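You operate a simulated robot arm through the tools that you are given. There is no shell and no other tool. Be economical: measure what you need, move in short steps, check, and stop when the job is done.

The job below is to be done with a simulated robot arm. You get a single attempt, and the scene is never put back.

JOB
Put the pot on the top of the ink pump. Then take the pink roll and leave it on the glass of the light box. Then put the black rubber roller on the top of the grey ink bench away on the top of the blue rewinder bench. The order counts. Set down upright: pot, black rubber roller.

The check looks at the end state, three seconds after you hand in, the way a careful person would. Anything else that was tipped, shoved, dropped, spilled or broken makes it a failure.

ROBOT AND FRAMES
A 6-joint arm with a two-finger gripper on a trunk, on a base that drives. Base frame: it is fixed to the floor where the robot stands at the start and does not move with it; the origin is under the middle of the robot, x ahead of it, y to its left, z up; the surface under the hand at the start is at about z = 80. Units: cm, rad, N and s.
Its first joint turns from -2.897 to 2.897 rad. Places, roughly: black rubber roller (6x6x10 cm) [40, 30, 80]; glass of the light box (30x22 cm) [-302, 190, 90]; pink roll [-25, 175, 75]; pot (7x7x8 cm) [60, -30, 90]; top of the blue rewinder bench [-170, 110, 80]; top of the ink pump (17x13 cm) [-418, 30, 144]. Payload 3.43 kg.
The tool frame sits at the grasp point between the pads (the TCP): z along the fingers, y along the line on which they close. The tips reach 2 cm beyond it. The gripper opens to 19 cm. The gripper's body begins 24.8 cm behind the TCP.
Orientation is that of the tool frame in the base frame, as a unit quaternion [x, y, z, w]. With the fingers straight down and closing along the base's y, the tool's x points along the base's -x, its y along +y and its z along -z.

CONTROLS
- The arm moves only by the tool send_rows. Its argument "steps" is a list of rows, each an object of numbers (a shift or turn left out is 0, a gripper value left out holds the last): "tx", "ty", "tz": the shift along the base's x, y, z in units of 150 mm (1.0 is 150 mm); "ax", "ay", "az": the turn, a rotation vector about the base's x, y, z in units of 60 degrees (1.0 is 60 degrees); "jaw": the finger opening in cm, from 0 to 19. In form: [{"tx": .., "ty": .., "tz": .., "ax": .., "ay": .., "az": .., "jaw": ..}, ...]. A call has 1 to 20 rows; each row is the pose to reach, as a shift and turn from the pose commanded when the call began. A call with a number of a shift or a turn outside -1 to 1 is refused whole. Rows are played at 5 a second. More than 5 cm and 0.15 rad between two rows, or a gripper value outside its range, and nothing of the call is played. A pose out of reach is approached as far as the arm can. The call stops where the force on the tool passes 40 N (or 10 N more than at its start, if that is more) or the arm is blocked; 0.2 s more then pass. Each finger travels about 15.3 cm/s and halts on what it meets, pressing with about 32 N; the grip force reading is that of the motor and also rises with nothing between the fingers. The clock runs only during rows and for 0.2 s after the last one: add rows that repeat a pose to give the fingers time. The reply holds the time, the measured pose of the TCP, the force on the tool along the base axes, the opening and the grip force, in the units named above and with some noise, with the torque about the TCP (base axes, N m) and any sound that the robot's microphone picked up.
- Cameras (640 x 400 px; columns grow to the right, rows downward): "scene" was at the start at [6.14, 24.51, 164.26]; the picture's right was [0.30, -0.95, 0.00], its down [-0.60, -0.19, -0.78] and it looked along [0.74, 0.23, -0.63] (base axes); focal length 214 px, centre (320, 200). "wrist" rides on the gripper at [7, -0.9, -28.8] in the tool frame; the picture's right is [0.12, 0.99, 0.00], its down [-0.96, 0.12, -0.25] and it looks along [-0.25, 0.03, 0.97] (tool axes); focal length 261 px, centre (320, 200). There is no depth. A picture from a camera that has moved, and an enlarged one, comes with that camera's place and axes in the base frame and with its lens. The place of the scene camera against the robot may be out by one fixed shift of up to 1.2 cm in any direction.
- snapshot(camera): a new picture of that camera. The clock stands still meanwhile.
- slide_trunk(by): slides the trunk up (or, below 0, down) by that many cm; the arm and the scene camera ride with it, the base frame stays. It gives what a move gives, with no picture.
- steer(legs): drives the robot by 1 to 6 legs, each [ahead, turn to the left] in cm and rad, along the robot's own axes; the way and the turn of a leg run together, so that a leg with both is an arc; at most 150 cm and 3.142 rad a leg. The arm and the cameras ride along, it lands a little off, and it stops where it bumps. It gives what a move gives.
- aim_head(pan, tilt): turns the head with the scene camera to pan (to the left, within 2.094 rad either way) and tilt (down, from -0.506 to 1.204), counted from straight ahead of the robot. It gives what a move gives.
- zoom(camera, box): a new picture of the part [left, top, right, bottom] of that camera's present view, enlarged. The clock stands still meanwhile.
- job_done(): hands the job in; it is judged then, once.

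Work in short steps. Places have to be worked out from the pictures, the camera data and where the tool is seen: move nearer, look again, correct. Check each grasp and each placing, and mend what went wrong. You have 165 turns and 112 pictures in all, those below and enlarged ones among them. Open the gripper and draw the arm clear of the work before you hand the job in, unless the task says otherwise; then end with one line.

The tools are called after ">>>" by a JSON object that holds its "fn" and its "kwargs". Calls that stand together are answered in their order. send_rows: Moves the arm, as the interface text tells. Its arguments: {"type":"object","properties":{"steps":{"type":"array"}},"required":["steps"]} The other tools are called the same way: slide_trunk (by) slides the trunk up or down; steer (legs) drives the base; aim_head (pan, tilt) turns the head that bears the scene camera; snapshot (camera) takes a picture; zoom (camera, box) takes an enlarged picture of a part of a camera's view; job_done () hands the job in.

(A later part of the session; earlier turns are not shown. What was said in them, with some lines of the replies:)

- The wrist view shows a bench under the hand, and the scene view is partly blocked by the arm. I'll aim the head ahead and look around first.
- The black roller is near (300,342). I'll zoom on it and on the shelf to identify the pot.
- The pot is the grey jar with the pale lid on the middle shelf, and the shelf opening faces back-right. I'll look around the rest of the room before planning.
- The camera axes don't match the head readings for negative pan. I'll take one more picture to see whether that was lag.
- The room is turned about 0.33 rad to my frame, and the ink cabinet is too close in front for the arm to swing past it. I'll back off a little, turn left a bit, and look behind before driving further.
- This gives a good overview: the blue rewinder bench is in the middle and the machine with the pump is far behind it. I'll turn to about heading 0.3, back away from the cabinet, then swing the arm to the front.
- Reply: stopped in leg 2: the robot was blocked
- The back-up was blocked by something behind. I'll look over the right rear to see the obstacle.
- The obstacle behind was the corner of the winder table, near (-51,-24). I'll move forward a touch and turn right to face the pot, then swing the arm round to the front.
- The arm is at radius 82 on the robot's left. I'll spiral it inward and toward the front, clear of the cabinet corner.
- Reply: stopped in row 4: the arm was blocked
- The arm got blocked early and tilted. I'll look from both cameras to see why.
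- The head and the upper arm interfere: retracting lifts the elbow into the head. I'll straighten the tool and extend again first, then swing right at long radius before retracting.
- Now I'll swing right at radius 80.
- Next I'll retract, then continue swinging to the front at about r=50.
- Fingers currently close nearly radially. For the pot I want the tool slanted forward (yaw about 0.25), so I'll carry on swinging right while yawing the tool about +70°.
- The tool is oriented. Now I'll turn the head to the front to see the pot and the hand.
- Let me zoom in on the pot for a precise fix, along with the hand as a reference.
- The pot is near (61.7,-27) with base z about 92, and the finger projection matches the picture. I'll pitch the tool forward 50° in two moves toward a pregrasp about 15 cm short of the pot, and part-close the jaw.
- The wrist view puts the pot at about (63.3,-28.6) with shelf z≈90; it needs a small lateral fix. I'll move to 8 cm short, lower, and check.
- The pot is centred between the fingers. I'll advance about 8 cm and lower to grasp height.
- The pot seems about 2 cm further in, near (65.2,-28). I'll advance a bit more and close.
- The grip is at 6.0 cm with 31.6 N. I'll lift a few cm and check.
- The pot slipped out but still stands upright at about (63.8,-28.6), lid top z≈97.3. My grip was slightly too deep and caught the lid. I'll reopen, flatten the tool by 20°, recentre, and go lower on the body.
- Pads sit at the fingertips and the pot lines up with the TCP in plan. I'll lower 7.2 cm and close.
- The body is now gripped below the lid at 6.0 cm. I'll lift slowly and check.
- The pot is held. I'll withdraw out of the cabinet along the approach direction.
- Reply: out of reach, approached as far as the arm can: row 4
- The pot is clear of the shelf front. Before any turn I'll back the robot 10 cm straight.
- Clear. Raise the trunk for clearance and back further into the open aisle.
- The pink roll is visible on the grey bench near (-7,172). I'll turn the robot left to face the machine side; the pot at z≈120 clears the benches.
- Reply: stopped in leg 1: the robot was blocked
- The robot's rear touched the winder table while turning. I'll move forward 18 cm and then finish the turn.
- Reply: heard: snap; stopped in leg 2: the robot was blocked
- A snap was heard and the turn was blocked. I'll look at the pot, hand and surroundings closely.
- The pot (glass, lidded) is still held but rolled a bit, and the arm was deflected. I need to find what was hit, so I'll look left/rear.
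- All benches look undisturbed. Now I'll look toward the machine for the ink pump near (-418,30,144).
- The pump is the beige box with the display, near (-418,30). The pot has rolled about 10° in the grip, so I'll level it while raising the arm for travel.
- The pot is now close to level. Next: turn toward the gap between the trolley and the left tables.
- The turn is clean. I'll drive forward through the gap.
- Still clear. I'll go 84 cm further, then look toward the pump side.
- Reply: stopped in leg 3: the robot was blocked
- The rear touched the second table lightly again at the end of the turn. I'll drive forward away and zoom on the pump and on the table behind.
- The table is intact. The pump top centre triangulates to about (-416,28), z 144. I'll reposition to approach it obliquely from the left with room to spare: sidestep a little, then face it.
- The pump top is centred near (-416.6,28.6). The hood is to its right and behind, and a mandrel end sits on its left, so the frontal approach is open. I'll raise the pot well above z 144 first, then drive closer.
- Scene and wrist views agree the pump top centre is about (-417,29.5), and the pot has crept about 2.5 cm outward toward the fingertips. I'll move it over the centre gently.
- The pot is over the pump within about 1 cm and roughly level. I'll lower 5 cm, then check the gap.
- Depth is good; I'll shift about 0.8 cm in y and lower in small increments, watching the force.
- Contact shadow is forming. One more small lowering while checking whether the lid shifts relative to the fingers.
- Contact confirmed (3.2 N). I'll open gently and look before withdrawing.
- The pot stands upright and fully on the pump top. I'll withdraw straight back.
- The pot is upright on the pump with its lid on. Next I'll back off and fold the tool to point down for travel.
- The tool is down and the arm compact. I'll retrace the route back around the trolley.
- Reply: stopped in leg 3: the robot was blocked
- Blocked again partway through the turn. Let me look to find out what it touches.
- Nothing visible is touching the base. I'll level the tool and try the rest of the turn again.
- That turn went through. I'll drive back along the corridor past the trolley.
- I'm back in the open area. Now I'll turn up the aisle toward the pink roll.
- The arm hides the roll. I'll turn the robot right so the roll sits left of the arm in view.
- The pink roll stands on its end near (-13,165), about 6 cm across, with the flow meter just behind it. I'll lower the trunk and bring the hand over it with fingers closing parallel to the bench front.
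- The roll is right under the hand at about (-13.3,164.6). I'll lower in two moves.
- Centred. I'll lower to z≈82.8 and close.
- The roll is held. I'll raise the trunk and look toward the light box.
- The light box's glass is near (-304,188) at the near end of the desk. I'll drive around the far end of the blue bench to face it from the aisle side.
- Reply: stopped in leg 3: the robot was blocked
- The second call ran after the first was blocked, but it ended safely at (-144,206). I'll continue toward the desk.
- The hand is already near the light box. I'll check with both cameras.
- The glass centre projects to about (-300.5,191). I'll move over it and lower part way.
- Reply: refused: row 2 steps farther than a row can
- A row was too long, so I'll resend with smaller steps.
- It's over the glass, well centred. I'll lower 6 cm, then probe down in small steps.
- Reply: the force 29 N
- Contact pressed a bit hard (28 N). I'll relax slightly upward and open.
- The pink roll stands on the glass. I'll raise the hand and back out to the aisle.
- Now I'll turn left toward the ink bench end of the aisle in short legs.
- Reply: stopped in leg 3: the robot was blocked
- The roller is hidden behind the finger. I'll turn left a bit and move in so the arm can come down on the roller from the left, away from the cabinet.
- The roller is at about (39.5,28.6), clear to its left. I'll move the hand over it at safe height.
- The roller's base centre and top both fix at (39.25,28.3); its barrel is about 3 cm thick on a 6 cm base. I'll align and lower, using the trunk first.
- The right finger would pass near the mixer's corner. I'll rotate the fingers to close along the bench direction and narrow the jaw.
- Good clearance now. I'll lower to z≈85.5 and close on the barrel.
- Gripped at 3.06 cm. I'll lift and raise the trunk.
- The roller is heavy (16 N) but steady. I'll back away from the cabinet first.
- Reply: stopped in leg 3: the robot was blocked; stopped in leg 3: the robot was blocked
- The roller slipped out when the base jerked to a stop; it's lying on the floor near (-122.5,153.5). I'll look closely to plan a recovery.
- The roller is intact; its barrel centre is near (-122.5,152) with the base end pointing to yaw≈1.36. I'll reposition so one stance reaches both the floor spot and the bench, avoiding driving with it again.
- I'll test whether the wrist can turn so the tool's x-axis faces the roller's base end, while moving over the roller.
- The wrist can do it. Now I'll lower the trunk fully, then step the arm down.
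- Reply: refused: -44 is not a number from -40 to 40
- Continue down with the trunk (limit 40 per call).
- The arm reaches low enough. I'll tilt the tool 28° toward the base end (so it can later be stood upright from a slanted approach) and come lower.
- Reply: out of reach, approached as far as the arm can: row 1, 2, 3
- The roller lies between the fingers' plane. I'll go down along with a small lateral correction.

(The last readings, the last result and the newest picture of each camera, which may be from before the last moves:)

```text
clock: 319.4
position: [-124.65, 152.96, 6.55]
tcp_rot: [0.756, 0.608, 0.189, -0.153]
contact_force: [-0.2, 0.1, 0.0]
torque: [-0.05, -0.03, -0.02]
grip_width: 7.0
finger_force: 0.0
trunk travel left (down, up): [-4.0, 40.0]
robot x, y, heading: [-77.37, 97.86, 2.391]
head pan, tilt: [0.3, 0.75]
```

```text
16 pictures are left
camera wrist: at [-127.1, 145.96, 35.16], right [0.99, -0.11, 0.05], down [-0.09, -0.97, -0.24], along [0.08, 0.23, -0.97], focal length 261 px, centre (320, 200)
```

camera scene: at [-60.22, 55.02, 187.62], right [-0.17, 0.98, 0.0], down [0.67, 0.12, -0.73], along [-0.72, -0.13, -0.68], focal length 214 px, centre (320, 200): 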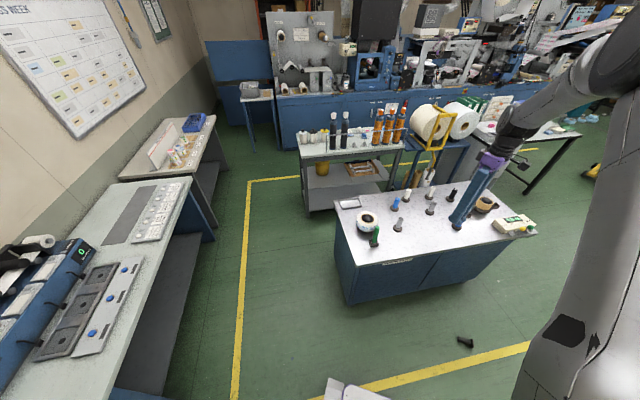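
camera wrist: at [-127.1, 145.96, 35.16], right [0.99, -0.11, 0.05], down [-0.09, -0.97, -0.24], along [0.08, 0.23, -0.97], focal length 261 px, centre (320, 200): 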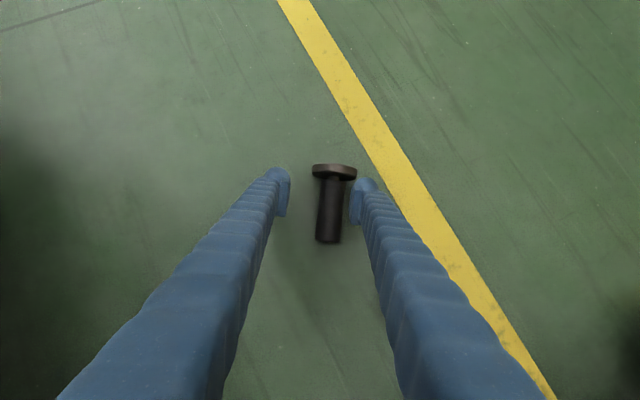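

Just 3.5 cm above. I'll shift 1.6 cm, descend to z≈3 and close.

>>> {"fn": "send_rows", "kwargs": {"steps": [{"tx": 0.06, "tz": -0.06}, {"tx": 0.11, "ty": -0.013, "tz": -0.15}, {"tx": 0.11, "ty": -0.013, "tz": -0.235}, {"tx": 0.11, "ty": -0.013, "tz": -0.235, "jaw": 5}, {"tx": 0.11, "ty": -0.013, "tz": -0.235, "jaw": 3}, {"tx": 0.11, "ty": -0.013, "tz": -0.235, "jaw": 1.5}, {"tx": 0.11, "ty": -0.013, "tz": -0.235, "jaw": 1.5}, {"tx": 0.11, "ty": -0.013, "tz": -0.235, "jaw": 1.5}]}}

>>> {"fn": "snapshot", "kwargs": {"camera": "wrist"}}

```text
clock: 321.2
position: [-123.07, 152.74, 2.9]
tcp_rot: [0.755, 0.608, 0.189, -0.153]
contact_force: [2.7, 2.7, 0.2]
torque: [0.0, -0.01, 0.14]
grip_width: 3.1
finger_force: 31.7
trunk travel left (down, up): [-4.0, 40.0]
robot x, y, heading: [-77.41, 97.93, 2.395]
head pan, tilt: [0.3, 0.75]
```

```text
15 pictures are left
camera wrist: at [-125.49, 145.77, 31.57], right [0.99, -0.11, 0.05], down [-0.09, -0.97, -0.24], along [0.08, 0.23, -0.97], focal length 261 px, centre (320, 200)
```

wrist: 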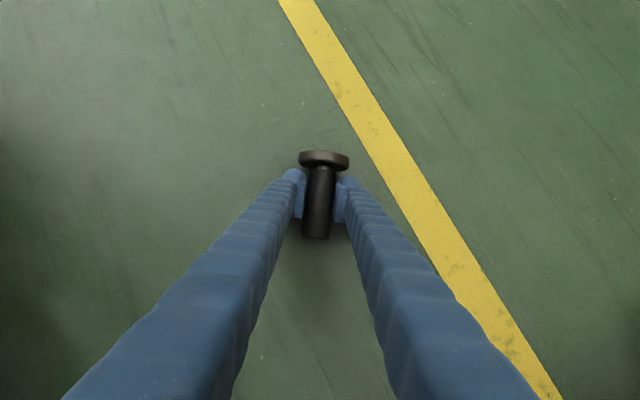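

Gripped at 3.1 cm. I'll lift gently and see how it hangs.

>>> {"fn": "send_rows", "kwargs": {"steps": [{"tz": 0.05}, {"tz": 0.12}, {"tz": 0.22}, {"tz": 0.35}, {"tz": 0.5}, {"tz": 0.65}]}}

>>> {"fn": "slide_trunk", "kwargs": {"by": 40}}

>>> {"fn": "snapshot", "kwargs": {"camera": "wrist"}}

```text
clock: 322.6
position: [-123.12, 152.5, 12.6]
tcp_rot: [0.756, 0.608, 0.189, -0.152]
contact_force: [0.8, -1.0, -15.8]
torque: [-0.16, 0.08, 0.04]
grip_width: 3.04
finger_force: 32.0
trunk travel left (down, up): [-4.0, 40.0]
robot x, y, heading: [-77.36, 97.86, 2.395]
head pan, tilt: [0.3, 0.75]
```

```text
clock: 326.4
position: [-123.15, 152.7, 52.76]
tcp_rot: [0.756, 0.608, 0.189, -0.152]
contact_force: [-0.4, 0.2, -15.5]
torque: [-0.24, 0.02, -0.04]
grip_width: 3.09
finger_force: 32.0
trunk travel left (down, up): [-44.0, 0.0]
robot x, y, heading: [-77.61, 98.06, 2.393]
head pan, tilt: [0.3, 0.75]
```

```text
14 pictures are left
camera wrist: at [-125.57, 145.74, 81.3], right [0.99, -0.11, 0.06], down [-0.09, -0.97, -0.23], along [0.08, 0.23, -0.97], focal length 261 px, centre (320, 200)
```

wrist: 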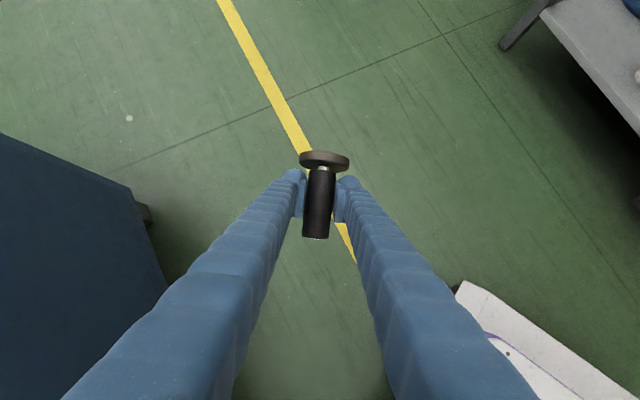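

The roller is held near its centre of mass. I'll back the base 15 cm straight (no turning), then untilt the tool while raising.

>>> {"fn": "steer", "kwargs": {"legs": [[-15, 0]]}}

>>> {"fn": "send_rows", "kwargs": {"steps": [{"tz": 0.16, "ax": -0.08, "ay": 0.017}, {"tz": 0.33, "ax": -0.16, "ay": 0.034}, {"tz": 0.5, "ax": -0.235, "ay": 0.051}, {"tz": 0.66, "ax": -0.31, "ay": 0.068}, {"tz": 0.83, "ax": -0.385, "ay": 0.085}, {"tz": 1.0, "ax": -0.456, "ay": 0.1}]}}

```text
clock: 328.1
position: [-111.7, 142.55, 52.74]
tcp_rot: [0.758, 0.605, 0.19, -0.152]
contact_force: [0.0, -0.3, -15.5]
torque: [-0.17, 0.07, 0.02]
grip_width: 3.02
finger_force: 31.9
trunk travel left (down, up): [-44.0, 0.0]
robot x, y, heading: [-66.91, 87.73, 2.391]
head pan, tilt: [0.3, 0.75]
```

```text
clock: 329.5
position: [-110.15, 145.43, 66.84]
tcp_rot: [0.759, 0.649, 0.047, -0.025]
contact_force: [2.6, -6.7, -16.5]
torque: [-0.07, 0.16, -0.03]
grip_width: 3.03
finger_force: 31.7
out of reach, approached as far as the arm can: row 5, 6
trunk travel left (down, up): [-44.0, 0.0]
robot x, y, heading: [-66.35, 87.41, 2.388]
head pan, tilt: [0.3, 0.75]
```

>>> {"fn": "send_rows", "kwargs": {"steps": [{"tx": -0.03, "ty": -0.17, "tz": 0.2, "az": -0.1}, {"tx": -0.06, "ty": -0.34, "tz": 0.4, "az": -0.2}, {"tx": -0.1, "ty": -0.52, "tz": 0.6, "az": -0.3}, {"tx": -0.13, "ty": -0.7, "tz": 0.8, "az": -0.4}, {"tx": -0.17, "ty": -0.87, "tz": 1.0, "az": -0.5}]}}

>>> {"fn": "send_rows", "kwargs": {"steps": [{"tx": -0.03, "ty": -0.17, "tz": 0.2, "az": -0.1}, {"tx": -0.06, "ty": -0.34, "tz": 0.4, "az": -0.2}, {"tx": -0.1, "ty": -0.52, "tz": 0.6, "az": -0.3}, {"tx": -0.13, "ty": -0.7, "tz": 0.8, "az": -0.4}, {"tx": -0.17, "ty": -0.87, "tz": 1.0, "az": -0.5}]}}

>>> {"fn": "snapshot", "kwargs": {"camera": "wrist"}}

```text
clock: 330.7
position: [-113.64, 129.39, 81.77]
tcp_rot: [0.916, 0.401, 0.002, 0.001]
contact_force: [0.4, -1.3, -15.0]
torque: [0.0, 0.21, -0.02]
grip_width: 3.04
finger_force: 31.8
trunk travel left (down, up): [-44.0, 0.0]
robot x, y, heading: [-66.68, 87.82, 2.388]
head pan, tilt: [0.3, 0.75]
```

```text
clock: 331.9
position: [-116.35, 116.29, 96.61]
tcp_rot: [0.989, 0.15, 0.002, 0.0]
contact_force: [1.4, -1.9, -15.1]
torque: [0.07, 0.26, -0.03]
grip_width: 3.05
finger_force: 32.1
trunk travel left (down, up): [-44.0, 0.0]
robot x, y, heading: [-67.0, 87.34, 2.388]
head pan, tilt: [0.3, 0.75]
```

```text
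13 pictures are left
camera wrist: at [-110.0, 119.2, 125.42], right [0.41, -0.91, 0.0], down [-0.89, -0.4, 0.24], along [-0.22, -0.1, -0.97], focal length 261 px, centre (320, 200)
```

wrist: 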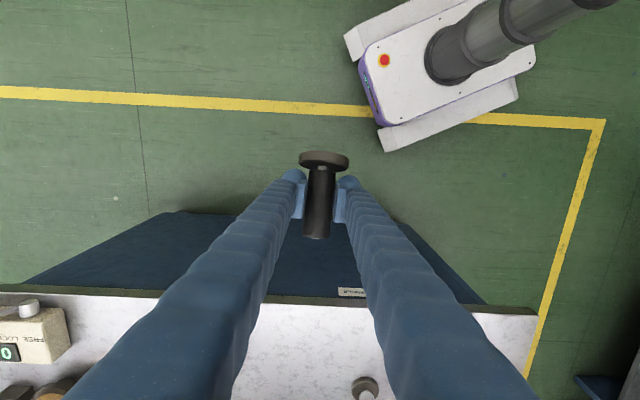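

The roller is steady and the hand is square to the bench. I'll pitch the tool forward in stages, which swings the roller upright over the free spot near (-150,106).

>>> {"fn": "send_rows", "kwargs": {"steps": [{"tx": -0.2, "ty": -0.062, "tz": 0.08, "ax": -0.0232, "ay": 0.0748}, {"tx": -0.4, "ty": -0.124, "tz": 0.16, "ax": -0.0464, "ay": 0.1496}, {"tx": -0.6, "ty": -0.186, "tz": 0.24, "ax": -0.0696, "ay": 0.2244}, {"tx": -0.78, "ty": -0.242, "tz": 0.32, "ax": -0.0928, "ay": 0.2992}, {"tx": -0.95, "ty": -0.295, "tz": 0.4, "ax": -0.116, "ay": 0.374}]}}

>>> {"fn": "send_rows", "kwargs": {"steps": [{"tx": -0.2, "ty": -0.062, "ax": -0.029, "ay": 0.0935}, {"tx": -0.4, "ty": -0.124, "ax": -0.058, "ay": 0.187}, {"tx": -0.6, "ty": -0.186, "ax": -0.087, "ay": 0.2805}, {"tx": -0.8, "ty": -0.248, "ax": -0.116, "ay": 0.374}]}}

>>> {"fn": "send_rows", "kwargs": {"steps": [{"tx": -0.13, "ty": -0.04, "ax": -0.029, "ay": 0.0935}, {"tx": -0.26, "ty": -0.08, "ax": -0.058, "ay": 0.187}, {"tx": -0.39, "ty": -0.12, "ax": -0.087, "ay": 0.2805}, {"tx": -0.51, "ty": -0.16, "ax": -0.116, "ay": 0.374}]}}

>>> {"fn": "snapshot", "kwargs": {"camera": "wrist"}}

>>> {"fn": "snapshot", "kwargs": {"camera": "scene"}}

```text
clock: 333.1
position: [-130.22, 111.3, 102.43]
tcp_rot: [0.964, 0.18, -0.196, 0.034]
contact_force: [-4.3, 5.5, -15.3]
torque: [-0.06, 0.25, -0.14]
grip_width: 3.05
finger_force: 31.5
trunk travel left (down, up): [-44.0, 0.0]
robot x, y, heading: [-66.33, 87.27, 2.387]
head pan, tilt: [0.3, 0.75]
```

```text
clock: 334.1
position: [-144.91, 109.98, 104.01]
tcp_rot: [0.911, 0.137, -0.383, 0.075]
contact_force: [-0.9, 0.7, -15.2]
torque: [0.01, -0.13, 0.04]
grip_width: 3.09
finger_force: 32.1
out of reach, approached as far as the arm can: row 2, 3, 4
trunk travel left (down, up): [-44.0, 0.0]
robot x, y, heading: [-66.48, 87.79, 2.389]
head pan, tilt: [0.3, 0.75]
```

```text
clock: 335.1
position: [-157.07, 110.74, 105.8]
tcp_rot: [0.815, 0.119, -0.554, 0.118]
contact_force: [-1.1, -0.5, -14.6]
torque: [0.04, -0.19, 0.02]
grip_width: 3.04
finger_force: 32.4
out of reach, approached as far as the arm can: row 1, 2, 3, 4
trunk travel left (down, up): [-44.0, 0.0]
robot x, y, heading: [-66.3, 87.08, 2.387]
head pan, tilt: [0.3, 0.75]
```

```text
12 pictures are left
camera wrist: at [-129.7, 121.38, 109.46], right [0.37, -0.93, -0.05], down [-0.09, -0.09, 0.99], along [-0.93, -0.36, -0.12], focal length 261 px, centre (320, 200)
```

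wrist: 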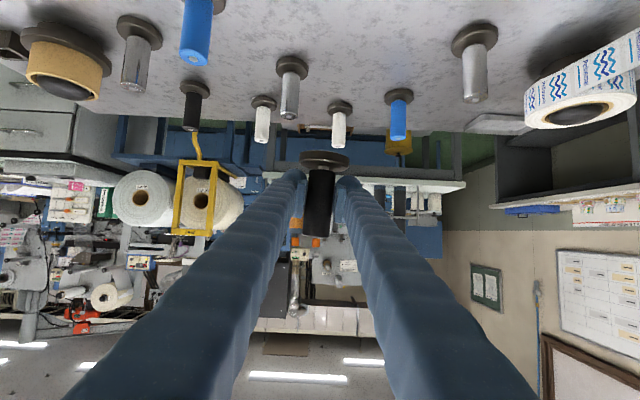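

```text
11 pictures are left
camera scene: at [-87.16, 74.89, 187.62], right [0.44, 0.9, 0.0], down [0.61, -0.3, -0.73], along [-0.66, 0.32, -0.68], focal length 214 px, centre (320, 200)
```

scene: 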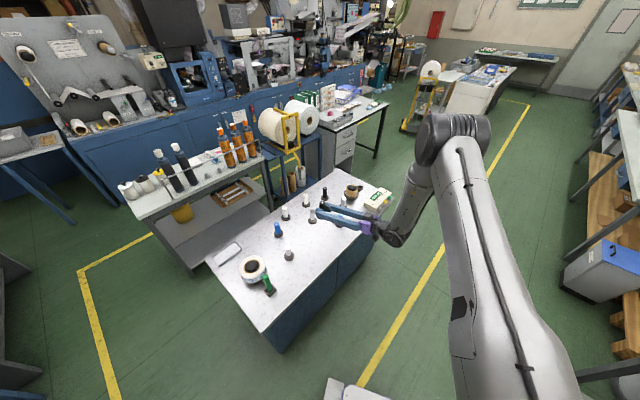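

The roller is almost upright above a clear patch of bench. I'll correct the 3.5° roll, then lower with the trunk.

>>> {"fn": "send_rows", "kwargs": {"steps": [{"ax": 0.028, "ay": 0.01}, {"ax": 0.055, "ay": 0.02}, {"ax": 0.055, "ay": 0.02}]}}

>>> {"fn": "slide_trunk", "kwargs": {"by": -14}}

>>> {"fn": "snapshot", "kwargs": {"camera": "wrist"}}

>>> {"fn": "zoom", "kwargs": {"camera": "scene", "box": [270, 160, 390, 250]}}

```text
clock: 335.9
position: [-157.75, 111.43, 106.14]
tcp_rot: [0.815, 0.129, -0.554, 0.112]
contact_force: [0.9, 0.8, -15.4]
torque: [0.02, -0.15, -0.02]
grip_width: 3.06
finger_force: 31.9
out of reach, approached as far as the arm can: row 1, 2, 3
trunk travel left (down, up): [-44.0, 0.0]
robot x, y, heading: [-66.39, 87.5, 2.39]
head pan, tilt: [0.3, 0.75]
```

```text
clock: 337.6
position: [-157.73, 111.34, 92.33]
tcp_rot: [0.815, 0.128, -0.554, 0.11]
contact_force: [-0.6, 0.1, -15.7]
torque: [0.07, -0.14, -0.01]
grip_width: 3.04
finger_force: 32.0
trunk travel left (down, up): [-30.0, 14.0]
robot x, y, heading: [-66.08, 87.58, 2.392]
head pan, tilt: [0.3, 0.75]
```

```text
10 pictures are left
camera wrist: at [-130.46, 122.08, 96.05], right [0.37, -0.93, -0.07], down [-0.09, -0.11, 0.99], along [-0.92, -0.36, -0.12], focal length 261 px, centre (320, 200)
```

wrist: 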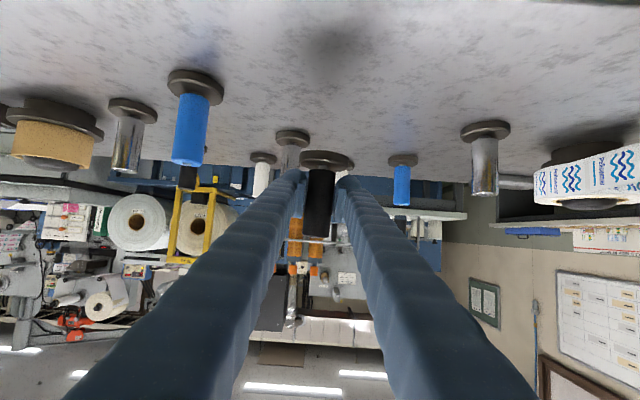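

```text
4.44 times, centred on (330, 205) of scene
camera zoom: at [-87.0, 74.85, 173.66], right [0.44, 0.9, 0.0], down [0.61, -0.3, -0.73], along [-0.66, 0.32, -0.68], focal length 953 px, centre (276, 178)
```

zoom: 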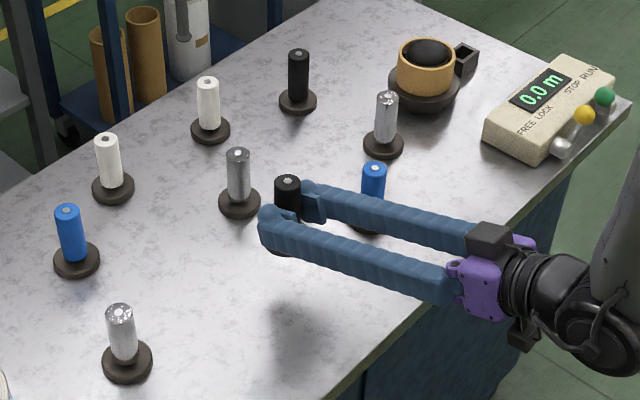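

The roller hangs upright, clear of the standing spools. I'll lower 5 cm more by trunk, then touch down in small arm steps.

>>> {"fn": "slide_trunk", "kwargs": {"by": -5}}

>>> {"fn": "send_rows", "kwargs": {"steps": [{"tz": -0.03}, {"tz": -0.06}, {"tz": -0.06}]}}

>>> {"fn": "snapshot", "kwargs": {"camera": "wrist"}}

```text
clock: 338.5
position: [-157.79, 111.41, 87.34]
tcp_rot: [0.815, 0.128, -0.554, 0.111]
contact_force: [0.0, -0.4, -15.3]
torque: [0.13, -0.15, -0.03]
grip_width: 3.04
finger_force: 32.3
trunk travel left (down, up): [-25.0, 19.0]
robot x, y, heading: [-66.18, 87.59, 2.394]
head pan, tilt: [0.3, 0.75]
```

```text
clock: 339.3
position: [-157.74, 111.42, 86.42]
tcp_rot: [0.815, 0.128, -0.553, 0.112]
contact_force: [0.4, -0.4, -15.1]
torque: [0.07, -0.16, -0.02]
grip_width: 3.05
finger_force: 31.8
trunk travel left (down, up): [-25.0, 19.0]
robot x, y, heading: [-66.89, 87.4, 2.387]
head pan, tilt: [0.3, 0.75]
```

```text
8 pictures are left
camera wrist: at [-130.51, 122.12, 90.13], right [0.37, -0.93, -0.07], down [-0.09, -0.11, 0.99], along [-0.92, -0.36, -0.12], focal length 261 px, centre (320, 200)
```

wrist: 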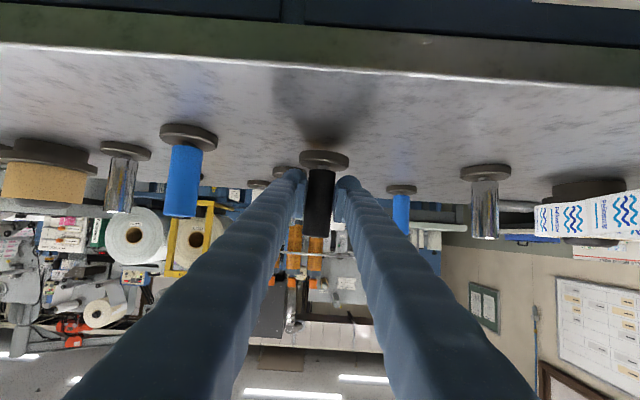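

Nearly down; force still shows the full weight. Continue in 0.4 cm steps.

>>> {"fn": "send_rows", "kwargs": {"steps": [{"tz": -0.015}, {"tz": -0.03}, {"tz": -0.03}]}}

>>> {"fn": "send_rows", "kwargs": {"steps": [{"tz": -0.015}, {"tz": -0.03}, {"tz": -0.03}]}}

```text
clock: 340.1
position: [-157.79, 111.4, 85.95]
tcp_rot: [0.816, 0.128, -0.552, 0.113]
contact_force: [0.3, -1.6, -15.8]
torque: [0.07, -0.14, 0.0]
grip_width: 3.04
finger_force: 32.1
trunk travel left (down, up): [-25.0, 19.0]
robot x, y, heading: [-66.39, 87.18, 2.385]
head pan, tilt: [0.3, 0.75]
```

```text
clock: 340.9
position: [-157.95, 111.41, 85.4]
tcp_rot: [0.816, 0.127, -0.552, 0.113]
contact_force: [-0.5, -0.3, -15.7]
torque: [0.06, -0.14, 0.0]
grip_width: 3.04
finger_force: 32.1
trunk travel left (down, up): [-25.0, 19.0]
robot x, y, heading: [-66.21, 87.62, 2.386]
head pan, tilt: [0.3, 0.75]
```

>>> {"fn": "send_rows", "kwargs": {"steps": [{"tz": -0.015}, {"tz": -0.03}, {"tz": -0.03}]}}

>>> {"fn": "send_rows", "kwargs": {"steps": [{"tz": -0.012}, {"tz": -0.024}, {"tz": -0.024}]}}

```text
clock: 341.7
position: [-157.91, 111.53, 85.36]
tcp_rot: [0.815, 0.128, -0.554, 0.114]
contact_force: [0.2, -0.1, 1.1]
torque: [0.26, 0.34, 0.0]
grip_width: 3.05
finger_force: 31.8
trunk travel left (down, up): [-25.0, 19.0]
robot x, y, heading: [-66.34, 87.6, 2.389]
head pan, tilt: [0.3, 0.75]
```

```text
clock: 342.5
position: [-157.77, 111.38, 85.06]
tcp_rot: [0.815, 0.128, -0.554, 0.114]
contact_force: [7.5, -5.2, 19.2]
torque: [0.09, 0.73, 0.13]
grip_width: 3.09
finger_force: 31.9
trunk travel left (down, up): [-25.0, 19.0]
robot x, y, heading: [-66.54, 87.72, 2.384]
head pan, tilt: [0.3, 0.75]
```

Firm contact now. I'll relax 0.3 cm up and open gradually, then look.

>>> {"fn": "send_rows", "kwargs": {"steps": [{"tz": 0.02}, {"tz": 0.02, "jaw": 3.4}, {"tz": 0.02, "jaw": 4}, {"tz": 0.02, "jaw": 5}, {"tz": 0.02, "jaw": 6.5}, {"tz": 0.02, "jaw": 6.5}]}}

>>> {"fn": "snapshot", "kwargs": {"camera": "wrist"}}

```text
clock: 343.9
position: [-157.78, 111.38, 85.07]
tcp_rot: [0.816, 0.127, -0.553, 0.114]
contact_force: [0.1, -0.7, 0.3]
torque: [-0.03, -0.02, -0.03]
grip_width: 6.52
finger_force: 0.0
trunk travel left (down, up): [-25.0, 19.0]
robot x, y, heading: [-66.21, 87.44, 2.388]
head pan, tilt: [0.3, 0.75]
```

```text
7 pictures are left
camera wrist: at [-130.55, 122.25, 88.87], right [0.37, -0.93, -0.07], down [-0.09, -0.11, 0.99], along [-0.92, -0.36, -0.12], focal length 261 px, centre (320, 200)
```

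wrist: 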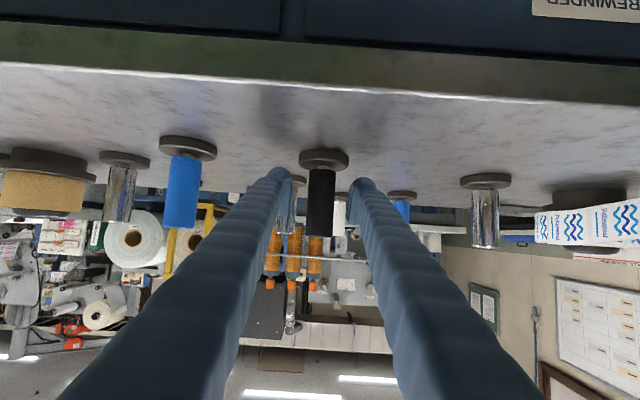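

The roller stands free between the open fingers. Rising straight up with the trunk is the cleanest way off.

>>> {"fn": "slide_trunk", "kwargs": {"by": 19}}

>>> {"fn": "zoom", "kwargs": {"camera": "scene", "box": [250, 140, 430, 275]}}

```text
clock: 346.0
position: [-157.86, 111.37, 104.02]
tcp_rot: [0.816, 0.128, -0.553, 0.114]
contact_force: [0.7, -0.3, -0.4]
torque: [-0.01, 0.0, 0.0]
grip_width: 6.51
finger_force: 0.0
trunk travel left (down, up): [-44.0, 0.0]
robot x, y, heading: [-66.68, 87.35, 2.391]
head pan, tilt: [0.3, 0.75]
```

```text
2.96 times, centred on (340, 208) of scene
camera zoom: at [-86.91, 74.82, 187.65], right [0.44, 0.9, 0.0], down [0.61, -0.3, -0.73], along [-0.66, 0.32, -0.68], focal length 636 px, centre (261, 178)
```

zoom: 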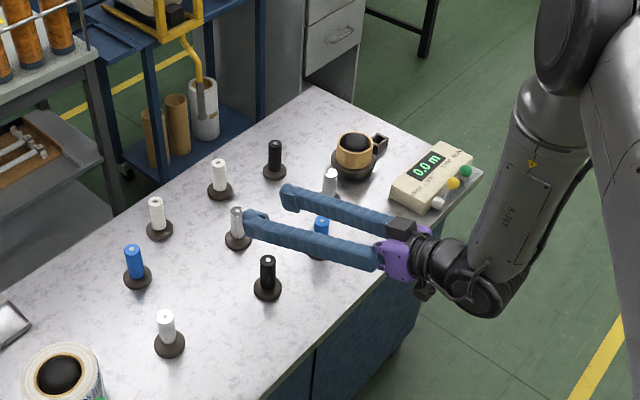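

All three items are placed and the roller stands upright. I'll lift the hand higher, back the robot away from the bench, and do a last check.

>>> {"fn": "send_rows", "kwargs": {"steps": [{"tz": 0.25}, {"tz": 0.5}]}}

>>> {"fn": "steer", "kwargs": {"legs": [[-28, 0]]}}

>>> {"fn": "snapshot", "kwargs": {"camera": "scene"}}

```text
clock: 346.6
position: [-157.97, 111.23, 111.6]
tcp_rot: [0.816, 0.127, -0.553, 0.113]
contact_force: [0.3, 0.0, 0.4]
torque: [0.05, 0.0, -0.05]
grip_width: 6.5
finger_force: 0.1
trunk travel left (down, up): [-44.0, 0.0]
robot x, y, heading: [-66.62, 87.38, 2.388]
head pan, tilt: [0.3, 0.75]
```

```text
clock: 349.1
position: [-137.4, 91.74, 111.75]
tcp_rot: [0.815, 0.129, -0.553, 0.114]
contact_force: [-0.1, 0.4, 1.0]
torque: [0.01, -0.01, -0.06]
grip_width: 6.49
finger_force: 0.1
trunk travel left (down, up): [-44.0, 0.0]
robot x, y, heading: [-46.06, 68.17, 2.39]
head pan, tilt: [0.3, 0.75]
```

```text
5 pictures are left
camera scene: at [-66.13, 55.35, 187.67], right [0.43, 0.9, 0.0], down [0.61, -0.3, -0.73], along [-0.66, 0.32, -0.68], focal length 214 px, centre (320, 200)
```

scene: 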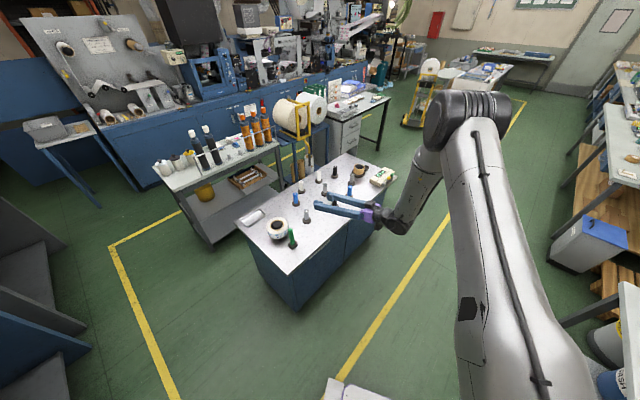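

A final check of the pump top and the light box.

>>> {"fn": "zoom", "kwargs": {"camera": "scene", "box": [150, 20, 230, 80]}}

>>> {"fn": "zoom", "kwargs": {"camera": "scene", "box": [300, 70, 420, 220]}}

```text
6.67 times, centred on (190, 50) of scene
camera zoom: at [-66.13, 55.35, 187.67], right [0.43, 0.9, 0.0], down [0.61, -0.3, -0.73], along [-0.66, 0.32, -0.68], focal length 1430 px, centre (1187, 1200)
```

zoom: 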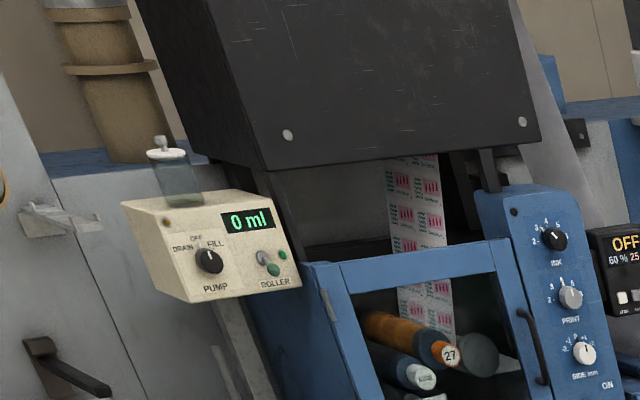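

```text
2.67 times, centred on (360, 145) of scene
camera zoom: at [-66.13, 55.35, 187.67], right [0.43, 0.9, 0.0], down [0.61, -0.3, -0.73], along [-0.66, 0.32, -0.68], focal length 572 px, centre (213, 347)
```

zoom: 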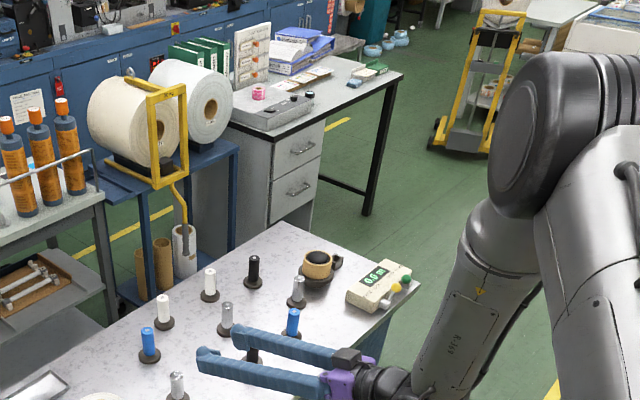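

The pot is on the pump, the pink roll is on the light-box glass and the roller stands on the rewinder bench. The gripper is open and clear, so I'm handing in.

>>> {"fn": "job_done", "kwargs": {}}

```text
The job is handed in.
```

The pot is upright on the ink pump, the pink roll is on the light box glass, and the black rubber roller is upright on the blue rewinder bench, done in that order. I dropped the roller on the floor on the way and set it back up (it looked undamaged), and the base lightly bumped furniture on several turns, with one "snap" I couldn't trace to any visible damage.
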